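You operate a simulated robot arm through the tools that you are given. There is no shell and no other tool. Be economical: measure what you need, move in short steps, check, and stop when the job is done.

You run a simulated robot arm. Do the job below in one go: nothing can be reset, and whatever is moved stays where it is left.

TASK
Find the tripped charger, reset it and charge battery TWO on it.
Fine: switch off, press its reset once, plug in, switch on; leave the other chargers.
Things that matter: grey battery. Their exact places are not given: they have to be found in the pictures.

It is judged by the outcome, as a careful person would: the job done as asked, and still so three seconds after it is handed in. It fails if anything else is knocked over, pushed out of place, dropped, spilled or broken.

THE ROBOT
A 7-joint arm with a three-finger gripper on a trunk, on a base that drives. Base frame: it is fixed to the floor where the robot stands at the start and does not move with it; the origin is under the middle of the robot, x ahead of it, y to its left, z up. Lengths are in mm, angles in rad, forces in N, time in s.
It reaches about 977 mm from its shoulder. Its first joint turns from -2.897 to 2.897 rad. Payload 2.69 kg.
The tool frame sits at the grasp point between the pads (the TCP): z along the fingers, y along the line on which they close. The tips reach 29 mm beyond it. Largest opening 120 mm; the body of the gripper starts 78 mm behind the TCP.
Orientation is that of the tool frame in the base frame, as a unit quaternion [w, x, y, z]. With the fingers straight down and closing along the base's y, the tool's x points along the base's -x, its y along +y and its z along -z.

THE INTERFACE
- The arm moves only by the tool jog_arm. Its argument "increments" is a list of rows, each a list of 7 numbers: the turn, a rotation vector about the tool's x, y, z in units of 6 degrees (1.0 is 6 degrees), then the shift along the tool's x, y, z in units of 50 mm (1.0 is 50 mm), then the opening, from 0 (shut) to 1 (fully open). In form: [[ax, ay, az, dx, dy, dz, gripper], ...]. A call has 1 to 10 rows; each row shifts and turns the commanded pose from where the row before left it, along the tool's axes as they then stand. A call with a number of a shift or a turn outside -1 to 1 is refused whole. A row lasts 0.2 s, in which the tool goes at most 50 mm and 0.15 rad; a call with a longer step from one row to the next is refused whole, and so is a gripper value outside its range. Where a pose cannot be reached the arm comes as near as it can. A force on the tool above 40 N (or 10 N above the force at the start of the call, whichever is more), or a blocked arm, ends the call early, and 0.2 s more pass. Each finger halts on what it meets, pressing with about 40 N; the grip force reading is that of the motor and also rises with nothing between the fingers. The clock runs only during rows and for 0.2 s after the last one: add rows that do not move to give the fingers time. It gives the time, the measured TCP pose, the force on the tool (base axes), the opening and the grip force at its end, in the units of the frame above (readings bear some noise), with the torque about the TCP (base axes, N m) and any sound that the robot's microphone picked up, and new pictures: "show" is both (left out), scene, wrist or none.
- Cameras (640 x 400 px; columns grow to the right, rows downward): "scene" is now at [96.4, 100.1, 1543]; the picture's right is [-1.00, 0.01, 0.00], its down [0.01, 0.54, -0.84] and it looks along [-0.01, -0.84, -0.54] (base axes); focal length 214 px, centre (320, 200). "wrist" rides on the gripper at [63, 0, -104] in the tool frame; the picture's right is [0.00, 1.00, 0.00], its down [-0.83, 0.00, -0.56] and it looks along [-0.56, 0.00, 0.83] (tool axes); focal length 275 px, centre (320, 200).
- raise_lower(by): slides the trunk up (or, below 0, down) by that many mm; the arm and the scene camera ride with it, the base frame stays. It gives what a move gives, with no picture.
- drive_base(legs): drives the robot by 1 to 6 legs, each [ahead, left, turn to the left] in mm, mm and rad, along the robot's own axes; the way and the turn of a leg run together, so that a leg with both is an arc; at most 1500 mm and 3.142 rad a leg. The arm and the cameras ride along, it lands a little off, and it stops where it bumps. It gives what a move gives, and a new picture of the scene camera.
- pan_tilt(pan, tilt): turns the head with the scene camera to pan (to the left, within 2.496 rad either way) and tilt (down, from -0.506 to 1.204), counted from straight ahead of the robot. It gives what a move gives, and a new picture of the scene camera.
- locate(camera, pixels): for up to 12 pixels [column, row] of the newest picture of that camera ("zoom" is the newest enlarged one), the place [x, y, z] in the base frame of the surface seen there, good to about 3 mm. The clock stands still meanwhile.
- zoom(camera, box): a new picture of the part [left, top, right, bottom] of that camera's present view, enlarged. The clock stands still meanwhile.
- close_job(): hands the job in; it is judged then, once.

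Work in short steps. Measure before you move; look again where a grasp or a placing could have gone wrong, and mend it. You have 80 turns and 260 pictures in all, those below and enlarged ones among them. Open the gripper and draw the arm clear of the work before you hand the job in, unless the task says otherwise; then end with one line.

The tools are called after "Emit:" as a command line: name --pt "numbers of a row" for each row, then --argument value for the rest, lists and objects as JSON in quotes. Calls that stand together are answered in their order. jog_arm: Moves the arm, as the interface text tells. Its arguments: {"type":"object","properties":{"increments":{"type":"array","items":{"type":"array","items":{"type":"number"}}},"show":{"type":"string","enum":["both","scene","wrist","none"]}},"required":["increments"]} The other tools are called the same way: raise_lower (by) slides the trunk up or down; drive_base (legs) drives the base; pan_tilt (pan, tilt) turns the head that bears the scene camera; locate (camera, pixels) gives the place of the surface under pixels of a picture; zoom (camera, box) takes an enlarged picture of a part of a camera's view; close_job () hands the job in.

At the start:

```text
time: 0.0
eef_pos: [217.1, -371.2, 1541.5]
tool_rot: [0.0, 0.001, 1.0, -0.001]
force: [0.3, 0.8, -0.5]
moment: [0.0, -0.03, -0.02]
grip_width: 120.0
grip_force: 0.0
trunk travel left (down, up): [-525.0, 61.0]
robot x, y, heading: [-1.3, 1.6, 0.001]
head pan, tilt: [-1.585, 0.567]
```

scene: 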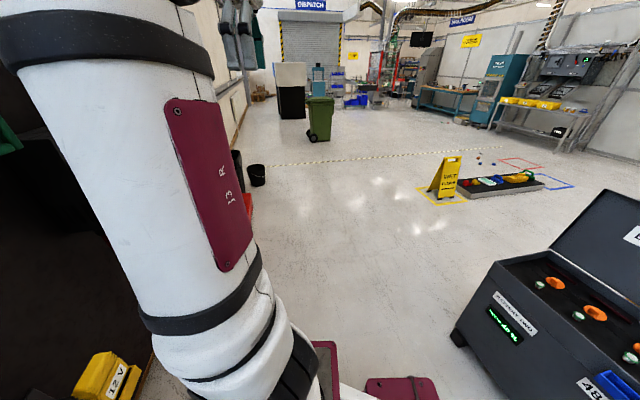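
wrist: 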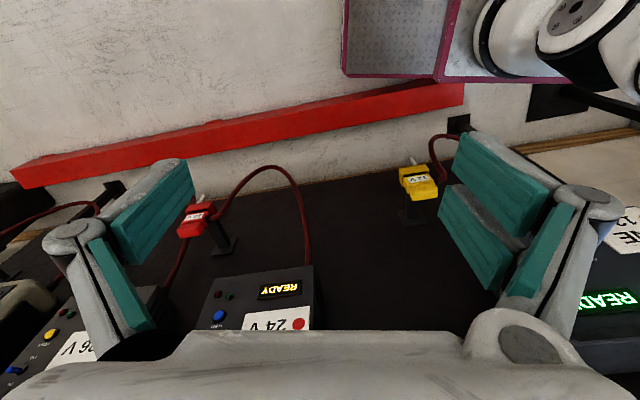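

The scene shows chargers to the right of the robot and left edge; I turn the head to look around ahead first.

Emit:
pan_tilt --pan -0.6 --tilt 0.7

Emit:
pan_tilt --pan -2.3 --tilt 0.8

Emit:
pan_tilt --pan 0.5 --tilt 0.7

```text
time: 1.3
eef_pos: [217.5, -371.3, 1542.3]
tool_rot: [0.001, 0.0, 1.0, 0.0]
force: [1.1, 0.6, 0.1]
moment: [0.02, -0.02, 0.0]
grip_width: 119.9
grip_force: 0.1
trunk travel left (down, up): [-525.0, 61.0]
robot x, y, heading: [-1.3, -0.1, -0.001]
head pan, tilt: [-0.6, 0.7]
```

scene: 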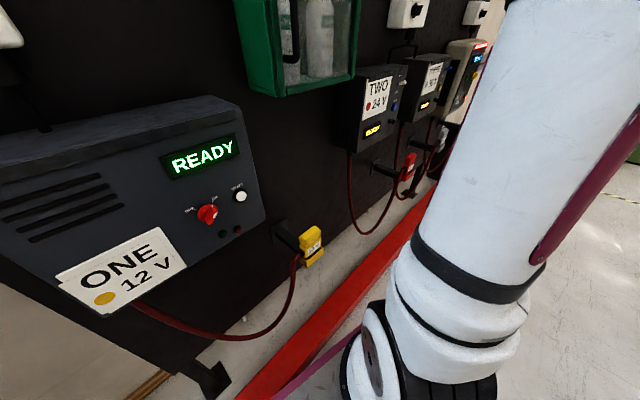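

```text
time: 3.0
eef_pos: [217.2, -371.8, 1542.2]
tool_rot: [0.001, 0.0, 1.0, 0.001]
force: [-0.4, -0.6, -0.5]
moment: [0.0, 0.0, -0.01]
grip_width: 120.1
grip_force: 0.1
trunk travel left (down, up): [-525.0, 61.0]
robot x, y, heading: [0.3, 0.4, 0.001]
head pan, tilt: [-2.3, 0.799]
```

scene: 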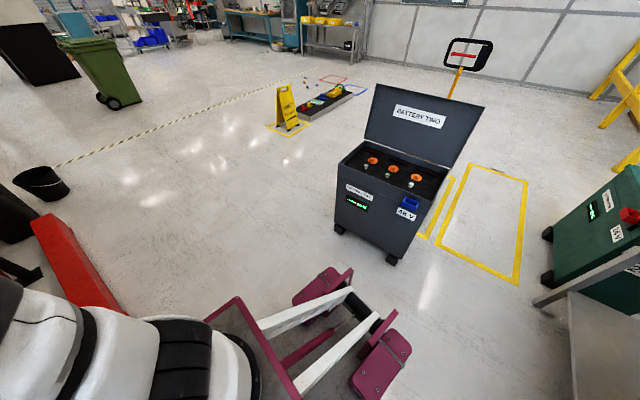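

```text
time: 5.5
eef_pos: [216.8, -370.6, 1541.5]
tool_rot: [0.0, 0.001, 1.0, 0.0]
force: [0.5, -1.3, 0.9]
moment: [0.01, 0.04, -0.01]
grip_width: 120.1
grip_force: 0.1
trunk travel left (down, up): [-525.0, 61.0]
robot x, y, heading: [2.5, -1.3, -0.004]
head pan, tilt: [0.499, 0.7]
```

scene: 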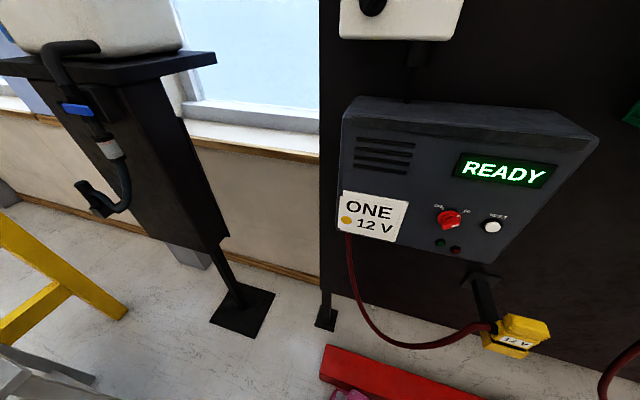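

I saw a charger row (ONE 12 V, TWO 24 V, others further right) and BATTERY TWO behind right. Zoom in on both.

Emit:
pan_tilt --pan -2.3 --tilt 0.8

Emit:
zoom --camera "scene" --box '[320, 70, 500, 270]'

Emit:
locate --camera "scene" --pixels '[[411, 202], [407, 213], [358, 204], [337, 225], [392, 258], [341, 162], [440, 185], [418, 118], [484, 107], [376, 87]]'

Emit:
pan_tilt --pan -0.6 --tilt 0.4

Emit:
zoom --camera "scene" --box '[320, 80, 520, 300]'

```text
time: 7.9
eef_pos: [217.4, -370.3, 1542.3]
tool_rot: [0.0, 0.0, 1.0, 0.0]
force: [0.2, 0.2, 0.6]
moment: [0.0, 0.0, -0.05]
grip_width: 119.9
grip_force: 0.1
trunk travel left (down, up): [-525.0, 61.0]
robot x, y, heading: [1.1, 1.4, -0.0]
head pan, tilt: [-2.3, 0.799]
```

scene: 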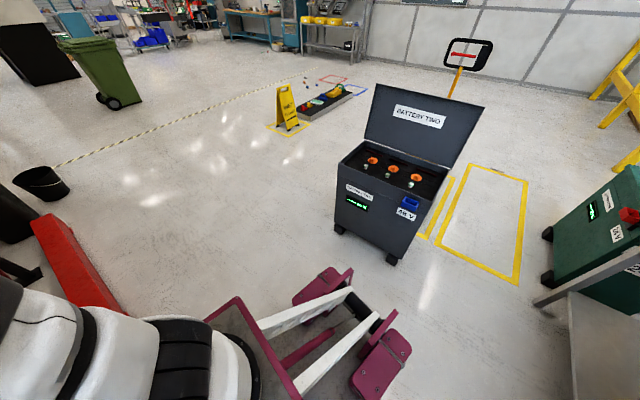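

```text
2.00 times, centred on (410, 170) of scene
```

zoom: 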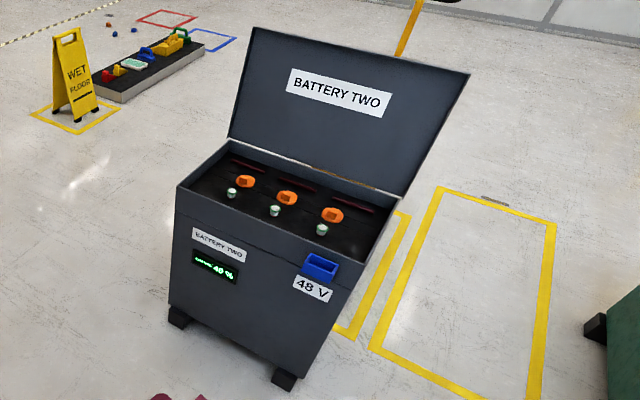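

```text
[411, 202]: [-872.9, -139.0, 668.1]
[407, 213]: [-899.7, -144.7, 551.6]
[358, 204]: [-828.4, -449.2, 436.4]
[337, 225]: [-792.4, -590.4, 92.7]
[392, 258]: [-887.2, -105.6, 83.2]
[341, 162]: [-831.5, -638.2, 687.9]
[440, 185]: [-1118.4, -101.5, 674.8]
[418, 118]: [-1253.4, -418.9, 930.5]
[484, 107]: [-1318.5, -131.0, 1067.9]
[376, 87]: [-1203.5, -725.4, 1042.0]
```

```text
time: 9.7
eef_pos: [216.4, -370.6, 1542.7]
tool_rot: [0.0, 0.0, 1.0, 0.0]
force: [-0.6, -1.0, 0.4]
moment: [-0.01, 0.02, 0.0]
grip_width: 120.4
grip_force: 0.0
trunk travel left (down, up): [-525.0, 61.0]
robot x, y, heading: [-0.1, 2.0, 0.0]
head pan, tilt: [-0.6, 0.4]
```

scene: 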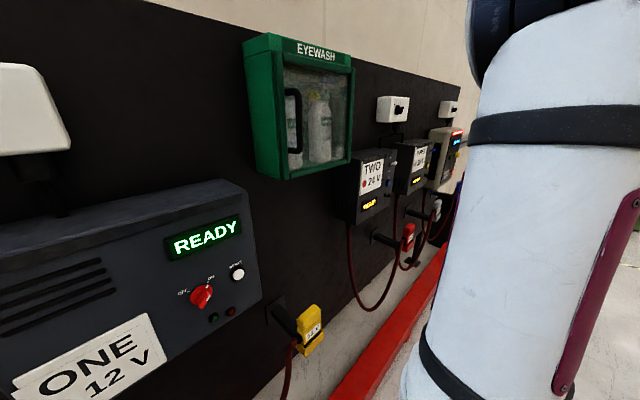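

```text
1.82 times, centred on (420, 190) of scene
```

zoom: 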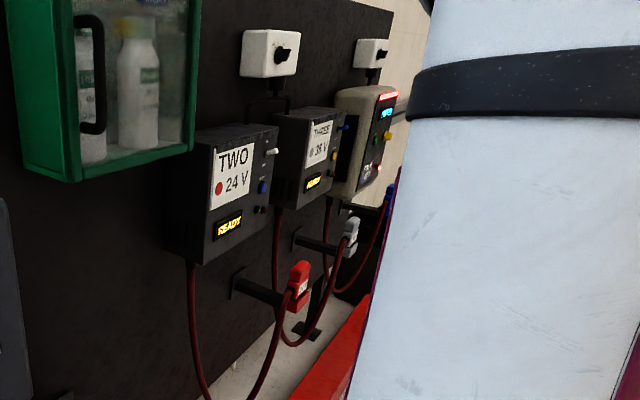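

Charger FOUR (beige, with red indicator, blue plug) looks tripped, and battery TWO is 48 V with a blue socket. Measure the wall positions and red curb.

Emit:
locate --camera "scene" --pixels '[[457, 140], [445, 180], [403, 190], [365, 210], [310, 345], [410, 238], [437, 210], [330, 395], [430, 300], [202, 296], [300, 120], [457, 165]]'

Emit:
pan_tilt --pan -1.25 --tilt 0.5

```text
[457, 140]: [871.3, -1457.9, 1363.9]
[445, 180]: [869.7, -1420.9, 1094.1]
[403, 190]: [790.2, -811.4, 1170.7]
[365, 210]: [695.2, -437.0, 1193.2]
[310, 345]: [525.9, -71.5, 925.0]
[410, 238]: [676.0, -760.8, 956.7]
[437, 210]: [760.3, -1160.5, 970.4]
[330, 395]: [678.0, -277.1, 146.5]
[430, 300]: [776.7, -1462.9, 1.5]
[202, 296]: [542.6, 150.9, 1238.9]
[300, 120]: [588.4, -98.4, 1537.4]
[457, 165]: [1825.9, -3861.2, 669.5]
```

```text
time: 10.7
eef_pos: [217.6, -370.3, 1541.8]
tool_rot: [0.001, 0.0, 1.0, 0.0]
force: [-0.7, -1.0, -0.2]
moment: [-0.02, 0.0, 0.0]
grip_width: 119.6
grip_force: 0.0
trunk travel left (down, up): [-525.0, 61.0]
robot x, y, heading: [0.2, -2.5, 0.002]
head pan, tilt: [-1.25, 0.499]
```

scene: 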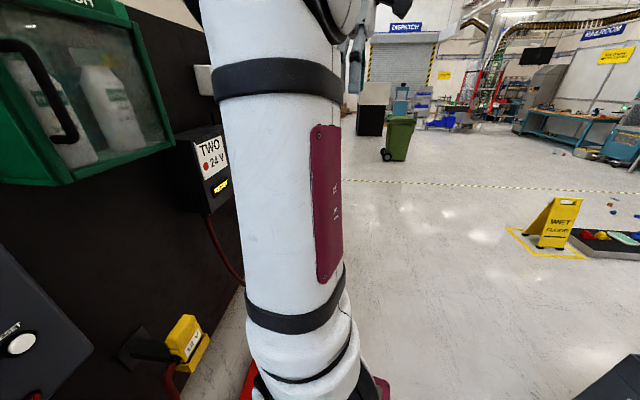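

I drive sideways to the right, along the receding wall, to see charger FOUR up front.

Emit:
drive_base --legs '[[-100, -1000, 0]]'

Emit:
pan_tilt --pan -0.3 --tilt 0.5

```text
time: 15.9
eef_pos: [106.4, -1377.7, 1542.5]
tool_rot: [0.0, 0.006, 1.0, 0.0]
force: [-0.5, -0.1, 0.8]
moment: [0.02, -0.02, -0.01]
grip_width: 120.1
grip_force: 0.0
trunk travel left (down, up): [-525.0, 61.0]
robot x, y, heading: [-102.6, -1006.4, -0.011]
head pan, tilt: [-1.25, 0.499]
```

scene: 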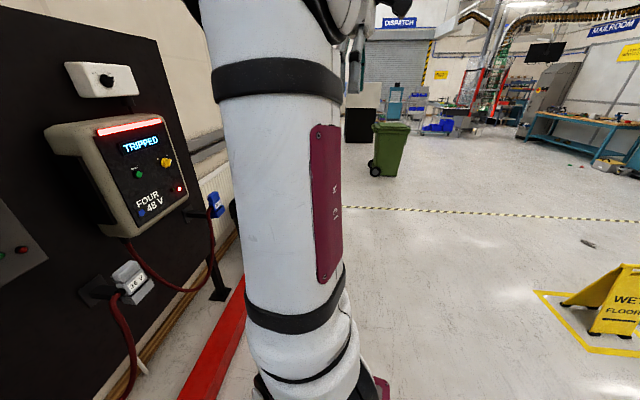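

```text
time: 17.1
eef_pos: [107.1, -1378.5, 1543.0]
tool_rot: [0.0, 0.007, 1.0, -0.001]
force: [0.5, 0.5, -0.2]
moment: [-0.01, 0.01, -0.06]
grip_width: 119.7
grip_force: 0.1
trunk travel left (down, up): [-525.0, 61.0]
robot x, y, heading: [-105.8, -1002.2, -0.014]
head pan, tilt: [-0.3, 0.499]
```

scene: 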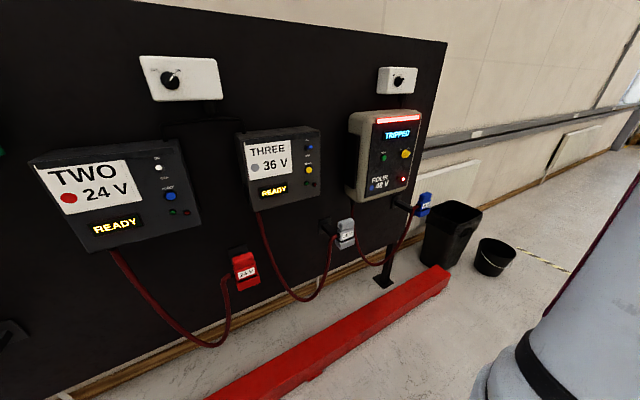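

Charger FOUR reads TRIPPED at (398,134). Zoom on it and compare with neighbours.

Emit:
zoom --camera "scene" --box '[340, 60, 440, 220]'

Emit:
zoom --camera "scene" --box '[120, 50, 330, 210]'

Emit:
locate --camera "scene" --pixels '[[383, 157], [406, 154], [403, 179], [398, 82], [376, 187], [424, 205], [426, 195], [404, 205], [350, 195], [437, 100], [290, 345], [440, 272]]'

```text
2.50 times, centred on (390, 140) of scene
```

zoom: 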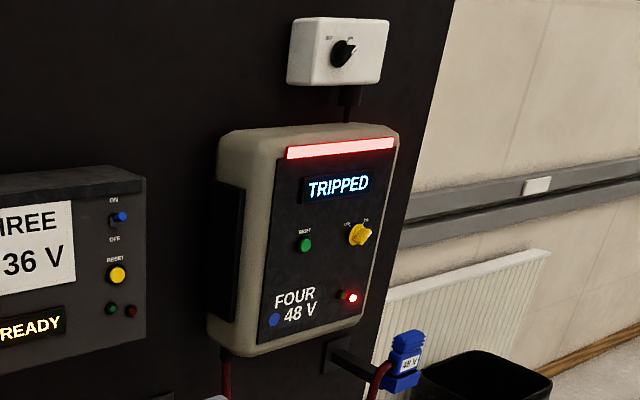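

```text
2.50 times, centred on (225, 130) of scene
```

zoom: 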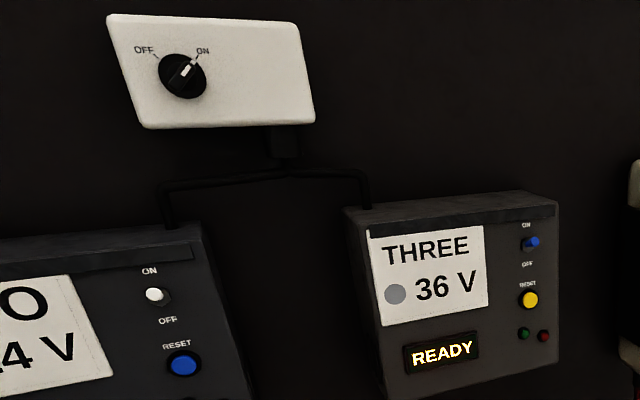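

```text
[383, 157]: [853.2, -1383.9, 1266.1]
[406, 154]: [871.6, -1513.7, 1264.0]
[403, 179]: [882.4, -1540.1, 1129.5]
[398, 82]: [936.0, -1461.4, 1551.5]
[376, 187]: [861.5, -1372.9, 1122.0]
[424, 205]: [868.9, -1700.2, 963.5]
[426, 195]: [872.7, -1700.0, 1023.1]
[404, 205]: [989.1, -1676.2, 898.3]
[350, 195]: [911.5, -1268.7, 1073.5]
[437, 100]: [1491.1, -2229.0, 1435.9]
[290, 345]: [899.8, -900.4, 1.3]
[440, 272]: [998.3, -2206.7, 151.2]
```

Now look back at the battery from here.

Emit:
pan_tilt --pan 2.4 --tilt 0.6

Emit:
zoom --camera "scene" --box '[220, 60, 500, 300]'

```text
time: 19.6
eef_pos: [106.8, -1377.5, 1542.2]
tool_rot: [0.001, 0.006, 1.0, 0.0]
force: [-0.4, 0.0, -0.5]
moment: [0.0, 0.02, 0.0]
grip_width: 120.2
grip_force: 0.0
trunk travel left (down, up): [-525.0, 61.0]
robot x, y, heading: [-108.1, -1005.4, -0.011]
head pan, tilt: [2.4, 0.6]
```

scene: 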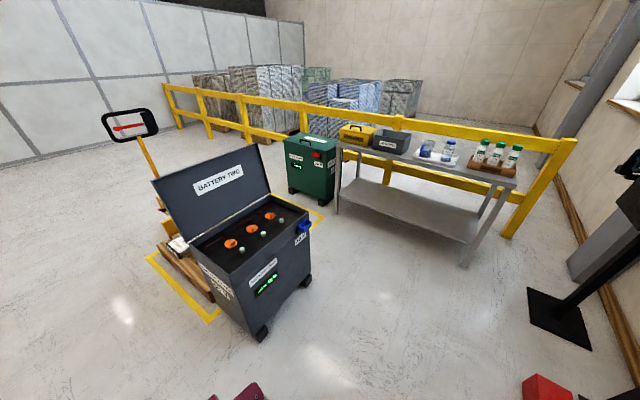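

```text
1.67 times, centred on (360, 180) of scene
```

zoom: 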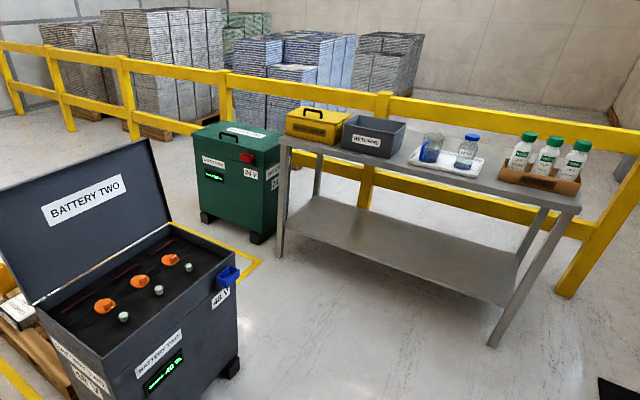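

Emit:
zoom --camera "scene" --box '[150, 230, 320, 340]'

Emit:
zoom --camera "scene" --box '[330, 110, 420, 170]'

Emit:
locate --camera "scene" --pixels '[[303, 227], [302, 238], [308, 225], [298, 228], [258, 340], [305, 282], [246, 333], [270, 210], [390, 143]]'

```text
3.64 times, centred on (235, 285) of scene
```

zoom: 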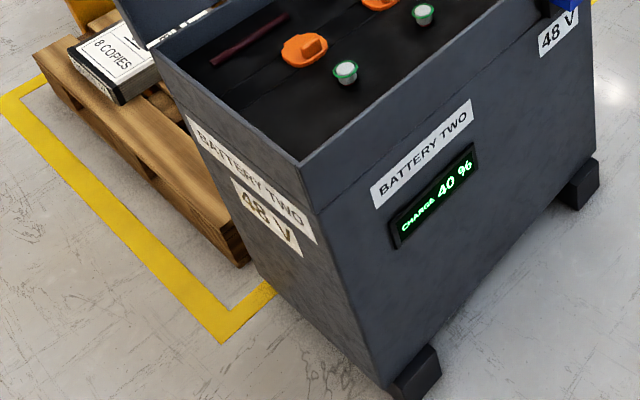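

```text
6.67 times, centred on (375, 140) of scene
```

zoom: 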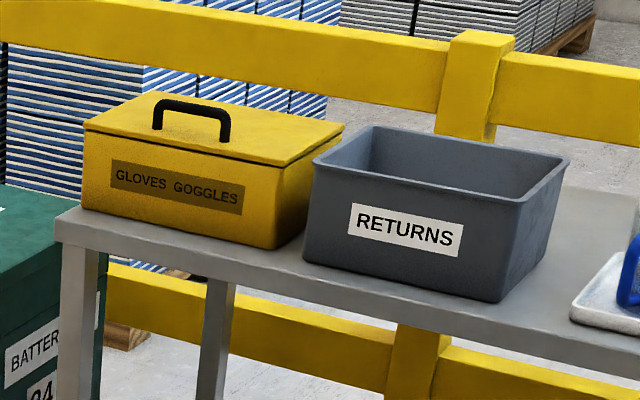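

```text
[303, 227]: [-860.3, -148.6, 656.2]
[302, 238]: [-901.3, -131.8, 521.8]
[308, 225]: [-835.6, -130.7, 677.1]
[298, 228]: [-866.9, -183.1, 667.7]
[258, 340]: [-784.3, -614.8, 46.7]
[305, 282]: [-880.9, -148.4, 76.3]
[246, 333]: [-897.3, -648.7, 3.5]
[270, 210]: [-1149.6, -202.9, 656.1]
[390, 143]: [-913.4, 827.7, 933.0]
```

Battery TWO (48 V, grey, 40 %) stands on fixed feet, so FOUR's blue plug must be brought to it. I drive up to FOUR, heading square to the board (~0.125 rad).

Emit:
drive_base --legs '[[290, -150, 0.136]]'

Emit:
pan_tilt --pan -0.5 --tilt 0.5

Emit:
jog_arm --pt "0 -1 0 0 0 0 1" --pt "0 -1 0 0 0 0 1" --pt "0 -1 0 0 0 0 1" --pt "0 -1 0 0 0 0 1" --pt "0 -1 0 0 0 0 1" --pt "0 -1 0 0 0 0 1" --pt "0 -1 0 0 0 0 1" --pt "0 -1 0 0 0 0 1" --show "none"

Emit:
jog_arm --pt "0 -1 0 0 0 0 1" --pt "0 -1 0 0 0 0 1" --pt "0 -1 0 0 0 0 1" --pt "0 -1 0 0 0 0 1" --pt "0 -1 0 0 0 0 1" --pt "0 -1 0 0 0 0 1" --pt "0 -1 0 0 0 0 1"

```text
time: 21.7
eef_pos: [449.6, -1481.6, 1541.9]
tool_rot: [0.0, -0.059, 0.998, -0.001]
force: [-0.3, -0.4, 0.2]
moment: [0.0, -0.01, 0.0]
grip_width: 120.0
grip_force: 0.1
trunk travel left (down, up): [-525.0, 61.0]
robot x, y, heading: [192.2, -1138.1, 0.119]
head pan, tilt: [2.4, 0.6]
```

scene: 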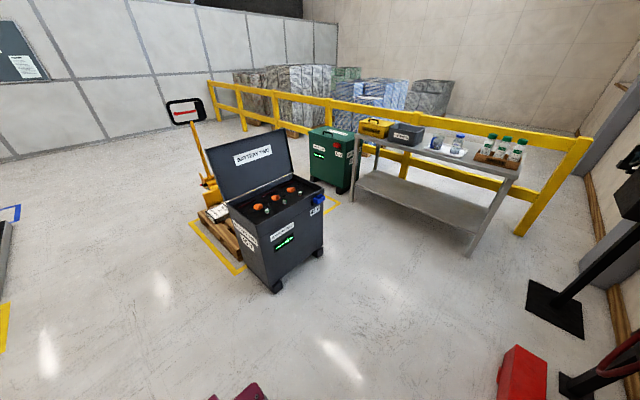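

```text
time: 24.2
eef_pos: [449.9, -1482.9, 1543.3]
tool_rot: [0.0, -0.059, 0.998, 0.0]
force: [-0.2, 0.5, 0.3]
moment: [-0.01, -0.01, -0.02]
grip_width: 119.8
grip_force: 0.1
trunk travel left (down, up): [-525.0, 61.0]
robot x, y, heading: [189.9, -1139.9, 0.123]
head pan, tilt: [-0.499, 0.499]
```

scene: 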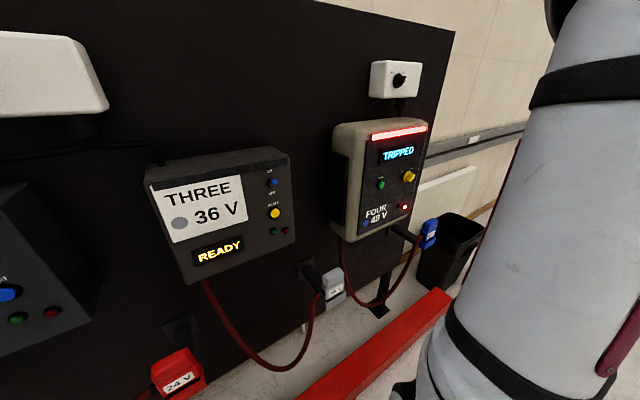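

```text
time: 26.0
eef_pos: [450.4, -1482.5, 1541.0]
tool_rot: [0.407, -0.054, 0.912, 0.023]
force: [0.1, 0.1, 0.0]
moment: [-0.01, 0.03, 0.02]
grip_width: 120.0
grip_force: 0.0
trunk travel left (down, up): [-525.0, 61.0]
robot x, y, heading: [193.3, -1139.3, 0.118]
head pan, tilt: [-0.499, 0.499]
```

```text
time: 27.6
eef_pos: [450.8, -1482.2, 1541.8]
tool_rot: [0.706, -0.042, 0.705, 0.042]
force: [-0.5, 0.5, 0.0]
moment: [0.03, 0.0, 0.0]
grip_width: 120.0
grip_force: 0.1
trunk travel left (down, up): [-525.0, 61.0]
robot x, y, heading: [187.0, -1141.7, 0.117]
head pan, tilt: [-0.499, 0.499]
```

scene: 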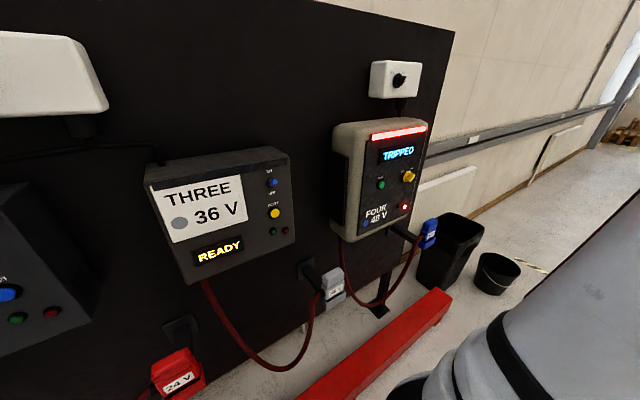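
wrist: 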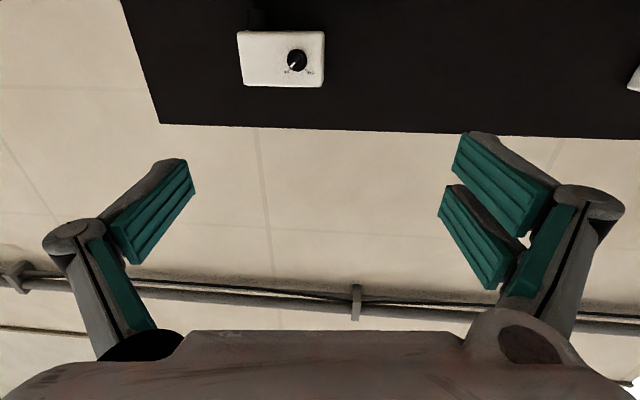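

Gripper now points into the wall with tool x down. Zoom the face of FOUR and measure knob, button and panel.

Emit:
zoom --camera "scene" --box '[330, 110, 450, 260]'

Emit:
locate --camera "scene" --pixels '[[381, 184], [386, 190], [374, 180], [409, 176], [417, 183], [400, 183], [395, 200], [405, 207], [429, 235], [428, 227], [378, 165]]'

```text
2.67 times, centred on (390, 185) of scene
```

zoom: 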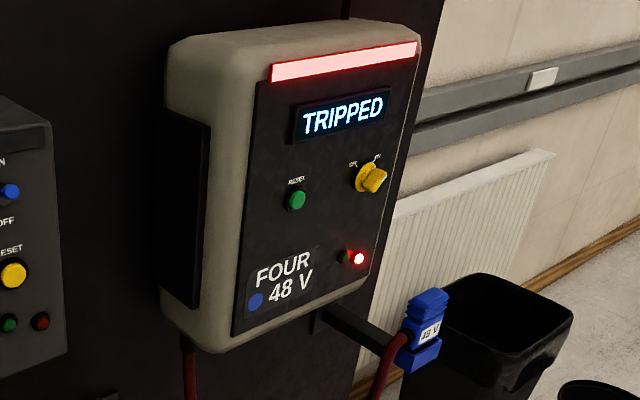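

```text
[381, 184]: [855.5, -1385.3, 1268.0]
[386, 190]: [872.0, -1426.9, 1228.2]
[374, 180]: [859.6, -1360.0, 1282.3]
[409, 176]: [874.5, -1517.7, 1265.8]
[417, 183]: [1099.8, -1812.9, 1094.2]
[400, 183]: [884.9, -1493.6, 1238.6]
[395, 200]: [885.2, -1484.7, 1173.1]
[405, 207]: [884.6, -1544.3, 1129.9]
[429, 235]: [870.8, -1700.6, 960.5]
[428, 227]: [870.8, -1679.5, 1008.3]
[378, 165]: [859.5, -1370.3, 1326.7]
```

The board yaw is about 0.15; tool yaw 0.118 is close. I bring the open gripper ~150 mm before the yellow knob (874,-1516,1265) to see it in the wrist camera.

Emit:
jog_arm --pt "-0.2 0 0 0.55 -0.15 0.5 1" --pt "0 0 0 0.55 -0.15 0.5 1" --pt "0 0 0 0.55 -0.15 0.5 1" --pt "0 0 0 0.55 -0.15 0.5 1" --pt "0 0 0 0.55 -0.15 0.5 1" --pt "0 0 0 0.55 -0.15 0.5 1" --pt "0 0 0 0.55 -0.15 0.5 1" --pt "0 0 0 0.55 -0.15 0.5 1" --pt "0 0 0 0.55 -0.15 0.5 1" --pt "0 0 0 0.55 -0.15 0.5 1"

```text
time: 29.8
eef_pos: [707.7, -1523.5, 1267.2]
tool_rot: [0.705, -0.05, 0.705, 0.049]
force: [-0.2, 0.7, -0.4]
moment: [0.03, -0.01, -0.06]
grip_width: 119.9
grip_force: 0.1
trunk travel left (down, up): [-525.0, 61.0]
robot x, y, heading: [190.9, -1139.0, 0.117]
head pan, tilt: [-0.499, 0.499]
```

scene: 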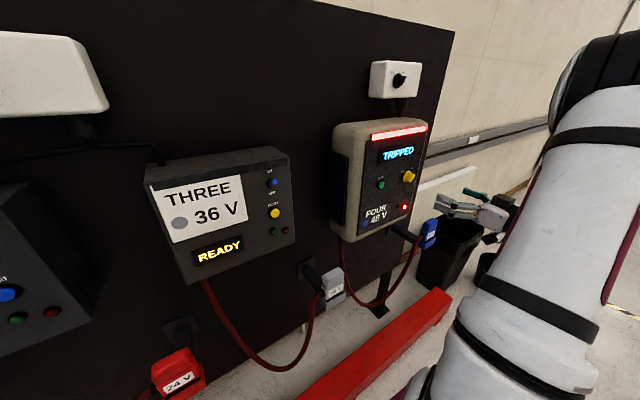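
wrist: 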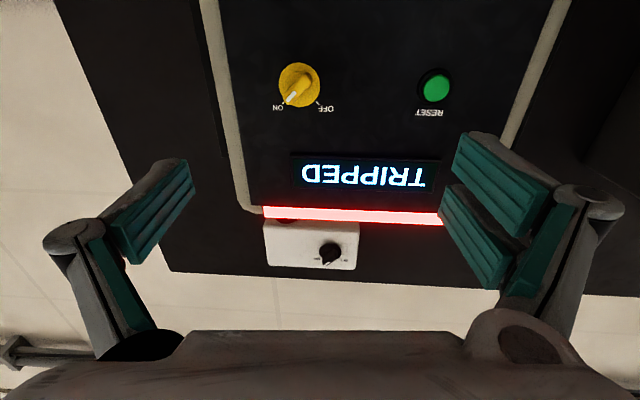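

The wrist picture (upside down) shows the knob at (299,85) set ON. Zoom and locate precisely.

Emit:
zoom --camera "wrist" --box '[250, 50, 350, 120]'

Emit:
locate --camera "wrist" --pixels '[[299, 82], [292, 97], [284, 77], [315, 95], [310, 120], [350, 130], [434, 85], [400, 120], [350, 60], [306, 74]]'

```text
5.71 times, centred on (300, 85) of wrist
```

zoom: 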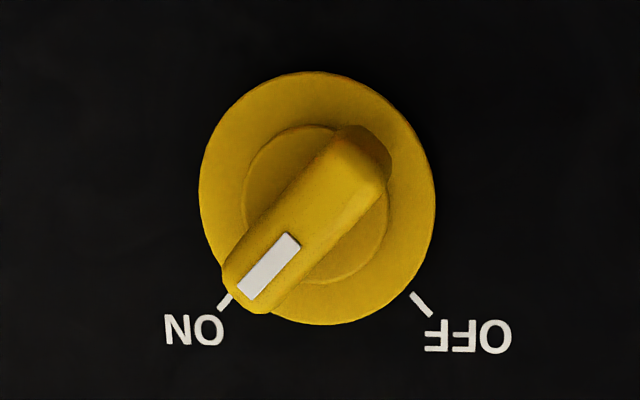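

```text
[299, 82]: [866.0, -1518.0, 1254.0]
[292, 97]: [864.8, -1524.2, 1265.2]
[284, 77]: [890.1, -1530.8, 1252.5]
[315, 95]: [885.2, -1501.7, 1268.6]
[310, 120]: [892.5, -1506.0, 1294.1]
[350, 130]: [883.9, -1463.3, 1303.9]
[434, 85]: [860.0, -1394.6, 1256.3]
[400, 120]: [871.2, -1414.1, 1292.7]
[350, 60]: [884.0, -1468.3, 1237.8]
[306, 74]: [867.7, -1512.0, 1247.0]
```

Knob centre ≈(866,-1518,1255), handle 13 mm wide pointing 45° up-right (ON). I line up 30 mm in front, roll the tool 42° so the fingers straddle the handle.

Emit:
jog_arm --pt "-0.3 0 0 0.08 -0.13 0.75 0.5" --pt "0 0 0 0.08 -0.13 0.75 0.4" --pt "0 0 0 0.08 -0.13 0.75 0.4" --pt "0 0 1 0 0 0 0.4" --pt "0 0 1 0 0 0 0.4" --pt "0 0 1 0 0 0 0.4" --pt "0 0 1 0 0 0 0.4" --pt "0 0 1 0 0 0 0.4" --pt "0 0 1 0 0 0 0.4" --pt "0 0 1 0 0 0 0.4"

Emit:
zoom --camera "wrist" --box '[220, 0, 420, 200]'

Emit:
zoom --camera "scene" --box '[360, 130, 460, 230]'

```text
time: 32.0
eef_pos: [822.7, -1523.7, 1255.4]
tool_rot: [0.636, 0.197, 0.679, 0.309]
force: [0.2, 0.6, 0.1]
moment: [0.0, -0.01, -0.06]
grip_width: 48.3
grip_force: 0.0
trunk travel left (down, up): [-525.0, 61.0]
robot x, y, heading: [188.5, -1142.9, 0.115]
head pan, tilt: [-0.499, 0.499]
```

scene: 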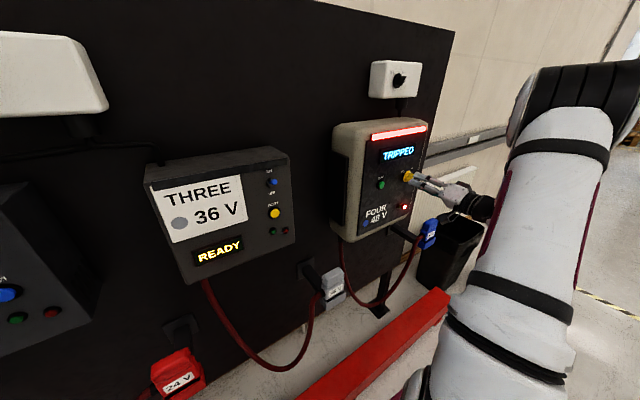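
wrist: 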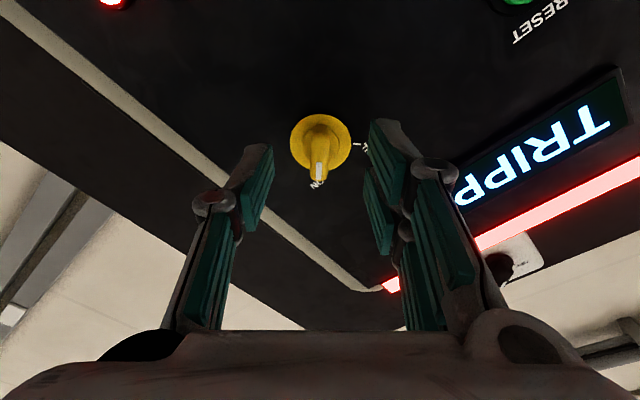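

```text
2.00 times, centred on (320, 100) of wrist
```

zoom: 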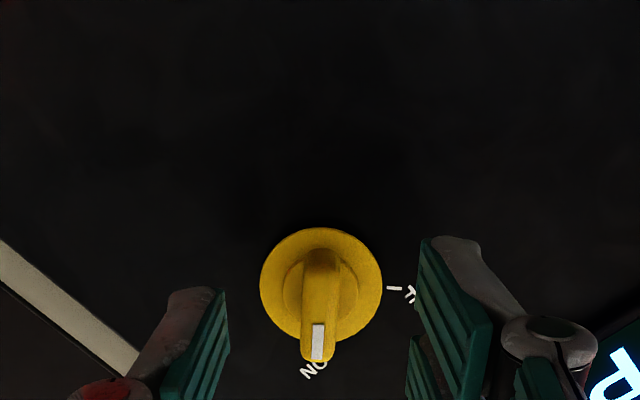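

```text
4.00 times, centred on (410, 180) of scene
```

zoom: 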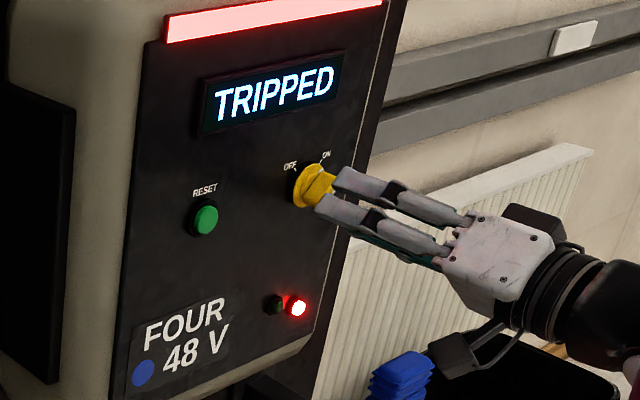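

Fingers straddle the knob handle. Verify the knob position once from this closer view.

Emit:
locate --camera "wrist" --pixels '[[320, 150], [320, 165], [321, 130], [300, 130], [345, 130]]'

```text
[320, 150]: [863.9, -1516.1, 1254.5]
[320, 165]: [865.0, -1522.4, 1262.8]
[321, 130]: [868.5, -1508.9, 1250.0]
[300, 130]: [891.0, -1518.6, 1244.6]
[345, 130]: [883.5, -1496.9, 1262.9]
```

Aligned. Advance 31 mm so the tips sit beside the handle, then close.

Emit:
jog_arm --pt "0 0 0 0 0 0.31 0.4" --pt "0 0 0 0 0 0.31 0.4" --pt "0 0 0 0 0 0 0.3" --pt "0 0 0 0 0 0 0.1" --pt "0 0 0 0 0 0 0.05" --pt "0 0 0 0 0 0 0.05"

```text
time: 33.4
eef_pos: [854.6, -1517.9, 1255.2]
tool_rot: [0.636, 0.196, 0.679, 0.309]
force: [3.4, -1.8, 1.0]
moment: [0.05, -0.31, -0.12]
grip_width: 10.8
grip_force: 38.6
trunk travel left (down, up): [-525.0, 61.0]
robot x, y, heading: [191.3, -1137.0, 0.116]
head pan, tilt: [-0.499, 0.499]
```

scene: 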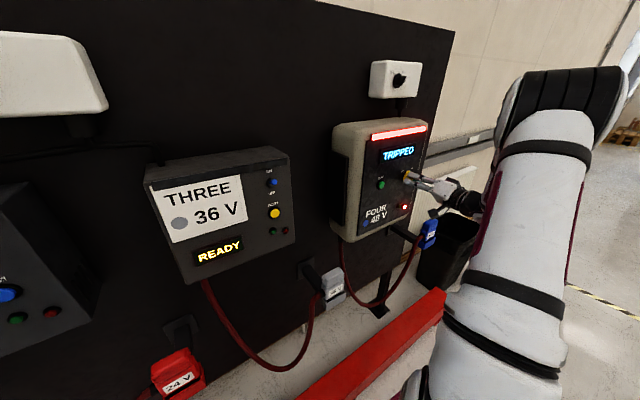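
wrist: 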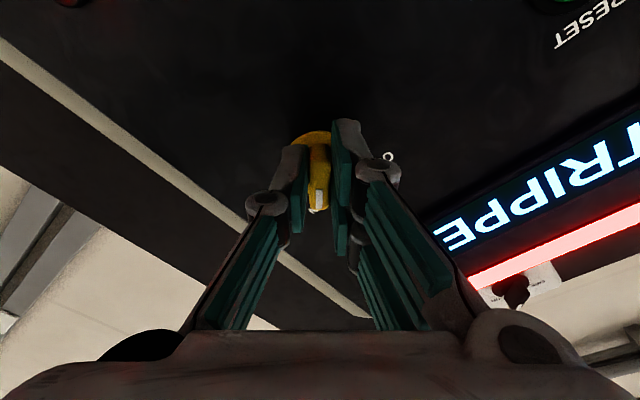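

The handle is gripped (10.8 mm). Turn counter-clockwise (negative about tool z) by 90° in two calls.

Emit:
jog_arm --pt "0 0 -1 0 0 0 0.05" --pt "0 0 -1 0 0 0 0.05" --pt "0 0 -1 0 0 0 0.05" --pt "0 0 -1 0 0 0 0.05" --pt "0 0 -1 0 0 0 0.05" --pt "0 0 -1 0 0 0 0.05" --pt "0 0 -1 0 0 0 0.05" --pt "0 0 -1 0 0 0 0.05" --show "none"

Emit:
jog_arm --pt "0 0 -1 0 0 0 0.05" --pt "0 0 -1 0 0 0 0.05" --pt "0 0 -1 0 0 0 0.05" --pt "0 0 -1 0 0 0 0.05" --pt "0 0 -1 0 0 0 0.05" --pt "0 0 -1 0 0 0 0.05" --pt "0 0 -1 0 0 0 0.05"

Emit:
zoom --camera "scene" --box '[360, 110, 460, 230]'

```text
time: 34.9
eef_pos: [854.1, -1522.5, 1253.2]
tool_rot: [0.701, -0.028, 0.708, 0.086]
force: [17.6, -11.0, -6.5]
moment: [0.11, 0.22, 0.04]
grip_width: 11.0
grip_force: 38.2
trunk travel left (down, up): [-525.0, 61.0]
robot x, y, heading: [193.0, -1140.9, 0.124]
head pan, tilt: [-0.499, 0.499]
stopped in row 7: the force on the tool passed its limit at 41 N (the readings are from after the stop); the commanded pose is now the measured one
```

```text
time: 35.9
eef_pos: [852.0, -1524.6, 1253.1]
tool_rot: [0.704, -0.156, 0.691, -0.046]
force: [14.7, -11.3, -4.2]
moment: [-0.1, 0.85, -0.02]
grip_width: 11.0
grip_force: 38.2
trunk travel left (down, up): [-525.0, 61.0]
robot x, y, heading: [190.5, -1137.5, 0.12]
head pan, tilt: [-0.499, 0.499]
stopped in row 4: the force on the tool passed its limit at 41 N (the readings are from after the stop); the commanded pose is now the measured one
```

scene: 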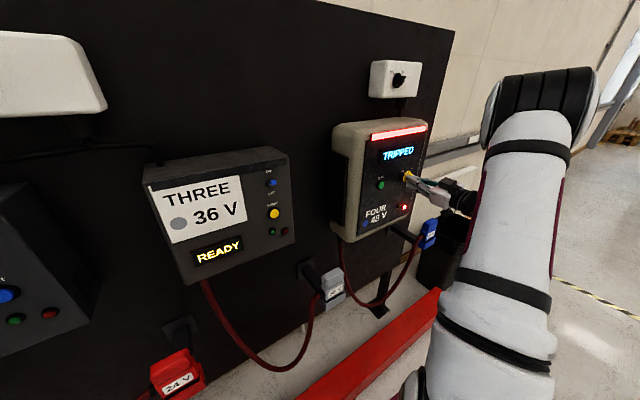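
wrist: 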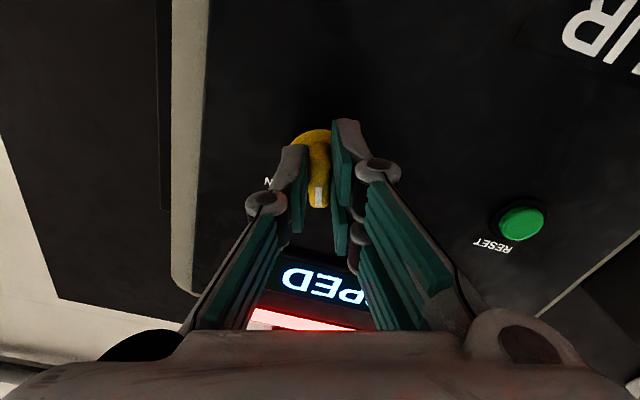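

```text
3.33 times, centred on (410, 170) of scene
```

zoom: 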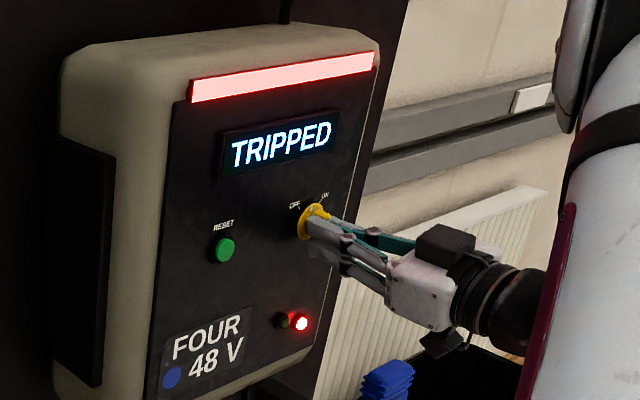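

The turn reached about -17° roll, but side force built up (TCP drifted ~7 mm). I release, re-centre and look.

Emit:
jog_arm --pt "0 0 0 0 0 0 0.2" --pt "0 0 0 0 0 0 0.4" --pt "0 0 0 0 0 -0.3 0.4" --pt "0 0 0 0 0 -0.3 0.4"

Emit:
zoom --camera "wrist" --box '[220, 50, 420, 250]'

```text
time: 36.9
eef_pos: [821.5, -1528.4, 1254.5]
tool_rot: [0.705, -0.157, 0.69, -0.045]
force: [0.3, 0.5, -0.6]
moment: [0.0, -0.02, 0.01]
grip_width: 48.0
grip_force: 0.1
trunk travel left (down, up): [-525.0, 61.0]
robot x, y, heading: [190.2, -1140.4, 0.121]
head pan, tilt: [-0.499, 0.499]
```

scene: 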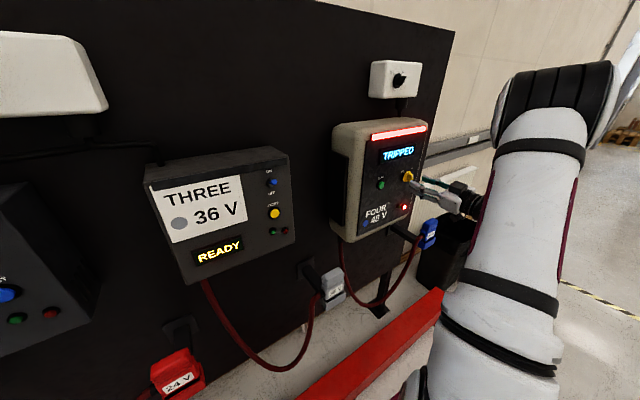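
wrist: 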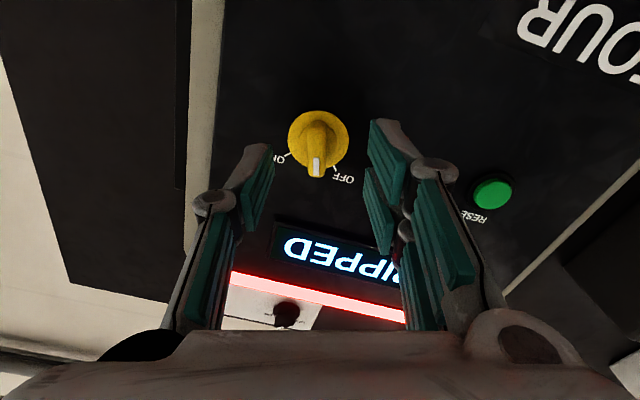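

```text
2.00 times, centred on (320, 150) of wrist
```

zoom: 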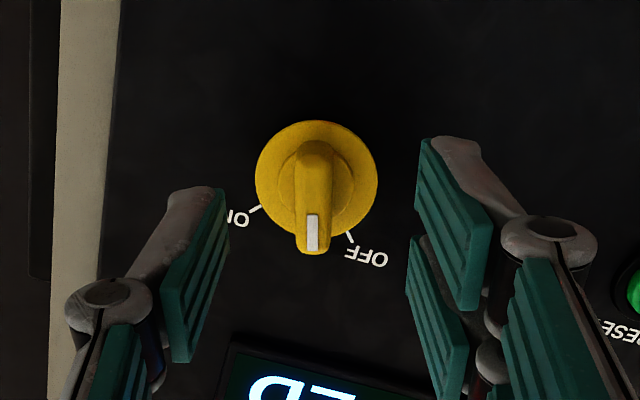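

Emit:
locate --camera "wrist" --pixels '[[317, 146], [316, 165], [317, 128], [298, 140], [340, 140]]'

```text
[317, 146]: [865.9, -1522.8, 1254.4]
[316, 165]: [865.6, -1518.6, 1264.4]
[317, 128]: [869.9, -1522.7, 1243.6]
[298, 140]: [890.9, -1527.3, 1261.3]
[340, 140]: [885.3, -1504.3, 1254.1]
```

Now the tool is centred on the knob axis; re-grip and turn the remaining ~30°.

Emit:
jog_arm --pt "0 0 0 0 0 0.3 0.4" --pt "0 0 0 0 0 0.3 0.4" --pt "0 0 0 0 0 0 0.25" --pt "0 0 0 0 0 0 0.08" --pt "0 0 0 0 0 0 0.08" --pt "0 0 -1 0 0 0 0.08" --pt "0 0 -1 0 0 0 0.08" --pt "0 0 -1 0 0 0 0.08" --pt "0 0 -1 0 0 0 0.08" --pt "0 0 -1 0 0 0 0.08"

Emit:
zoom --camera "wrist" --box '[220, 50, 420, 250]'

```text
time: 39.1
eef_pos: [851.2, -1526.4, 1255.0]
tool_rot: [0.669, -0.33, 0.626, -0.228]
force: [1.8, -11.8, 4.7]
moment: [0.14, -0.01, -0.17]
grip_width: 17.4
grip_force: 5.8
trunk travel left (down, up): [-525.0, 61.0]
robot x, y, heading: [192.8, -1139.3, 0.12]
head pan, tilt: [-0.499, 0.499]
```

scene: 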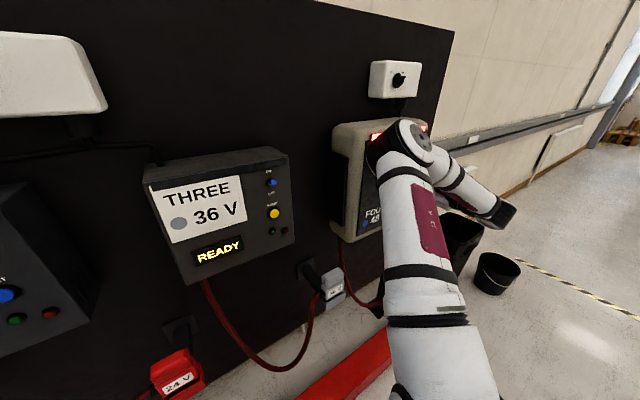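
wrist: 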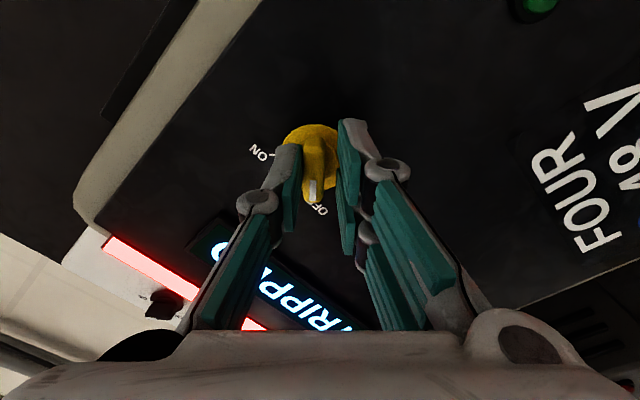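

```text
2.00 times, centred on (320, 150) of wrist
```

zoom: 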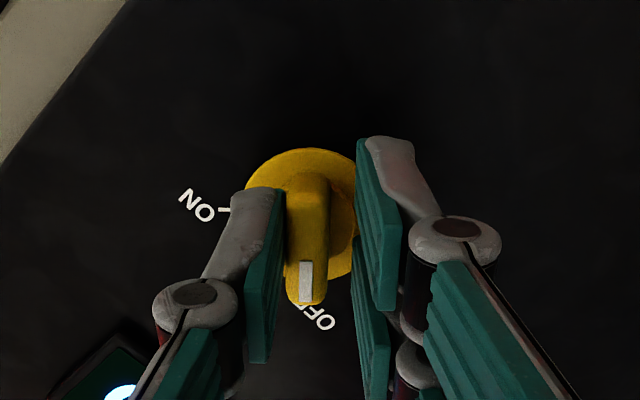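

The handle is near OFF and the fingers are loose at 17 mm. Close firmly and wait, then look.

Emit:
jog_arm --pt "0 0 0 0 0 0 0.0" --pt "0 0 0 0 0 0 0.0" --pt "0 0 -0.5 0 0 0 0.0" --pt "0 0 0 0 0 0 0.0"

Emit:
zoom --camera "wrist" --box '[220, 50, 420, 250]'

```text
time: 39.8
eef_pos: [851.2, -1524.9, 1257.5]
tool_rot: [0.668, -0.335, 0.621, -0.236]
force: [2.4, -5.8, 3.1]
moment: [0.76, 0.56, -0.24]
grip_width: 11.6
grip_force: 38.1
trunk travel left (down, up): [-525.0, 61.0]
robot x, y, heading: [193.1, -1140.1, 0.115]
head pan, tilt: [-0.499, 0.499]
stopped in row 3: the force on the tool passed its limit at 42 N (the readings are from after the stop); the commanded pose is now the measured one
```

scene: 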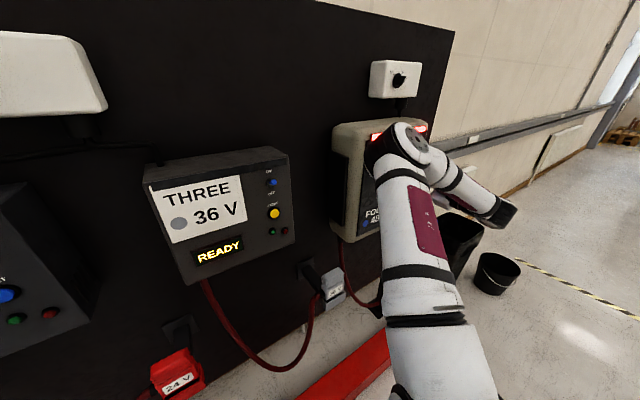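
wrist: 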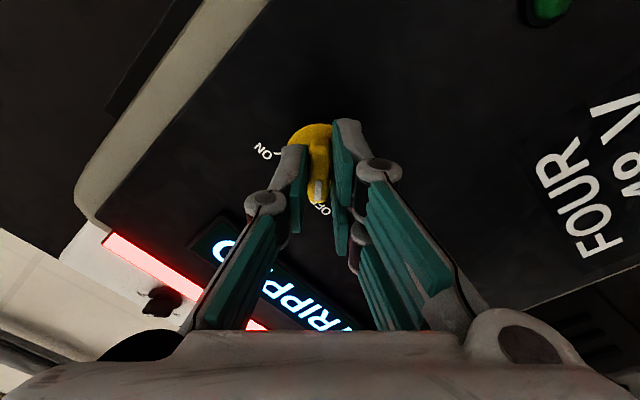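

```text
2.00 times, centred on (320, 150) of wrist
```

zoom: 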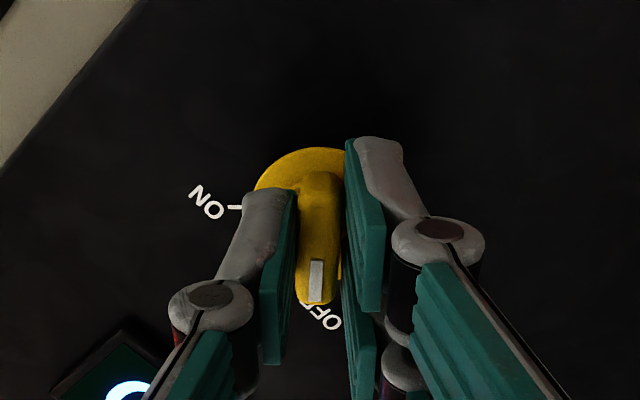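

Roll is now ~-48°: at the OFF stop. Release and back off to check.

Emit:
jog_arm --pt "0 0 0 0 0 0 0.2" --pt "0 0 0 0 0 0 0.4" --pt "0 0 0 0 0 -0.8 0.4" --pt "0 0 0 0 0 -0.8 0.4" --pt "0 0 1 0 0 0 0.4" --pt "0 0 1 0 0 0 0.4" --pt "0 0 1 0 0 0 0.2" --pt "0 0 1 0 0 0 0" --pt "0 0 1 0 0 0 0" --pt "0 0 1 0 0 0 0"

Emit:
zoom --camera "wrist" --box '[220, 20, 420, 220]'

```text
time: 42.0
eef_pos: [801.0, -1552.8, 1276.1]
tool_rot: [0.708, -0.127, 0.694, -0.018]
force: [0.3, -0.1, -0.1]
moment: [-0.03, 0.01, -0.01]
grip_width: 0.1
grip_force: 28.5
out of reach, approached as far as the arm can: row 3, 4
trunk travel left (down, up): [-525.0, 61.0]
robot x, y, heading: [192.1, -1140.3, 0.119]
head pan, tilt: [-0.499, 0.499]
```

scene: 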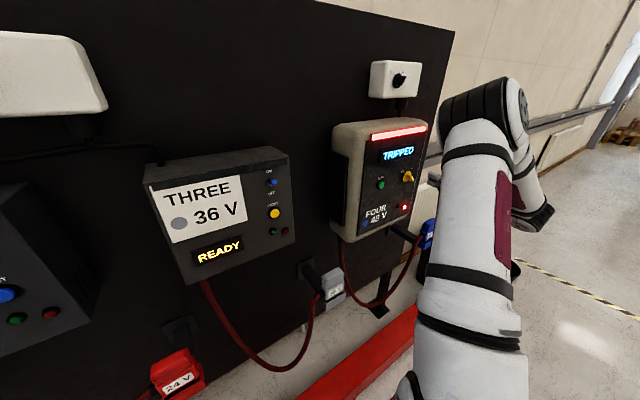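
wrist: 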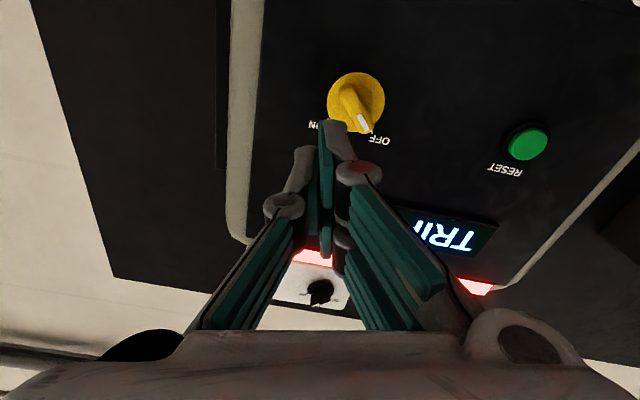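

```text
2.00 times, centred on (320, 120) of wrist
```

zoom: 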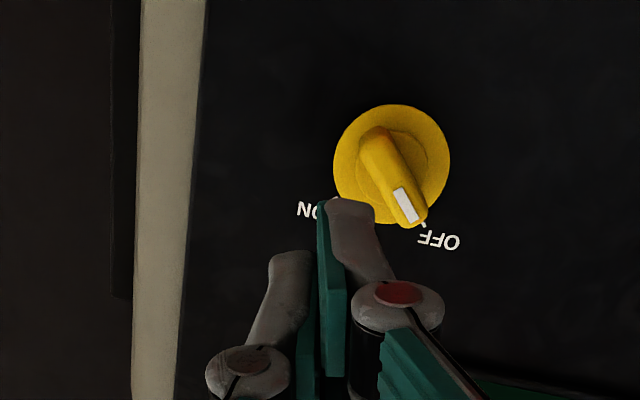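

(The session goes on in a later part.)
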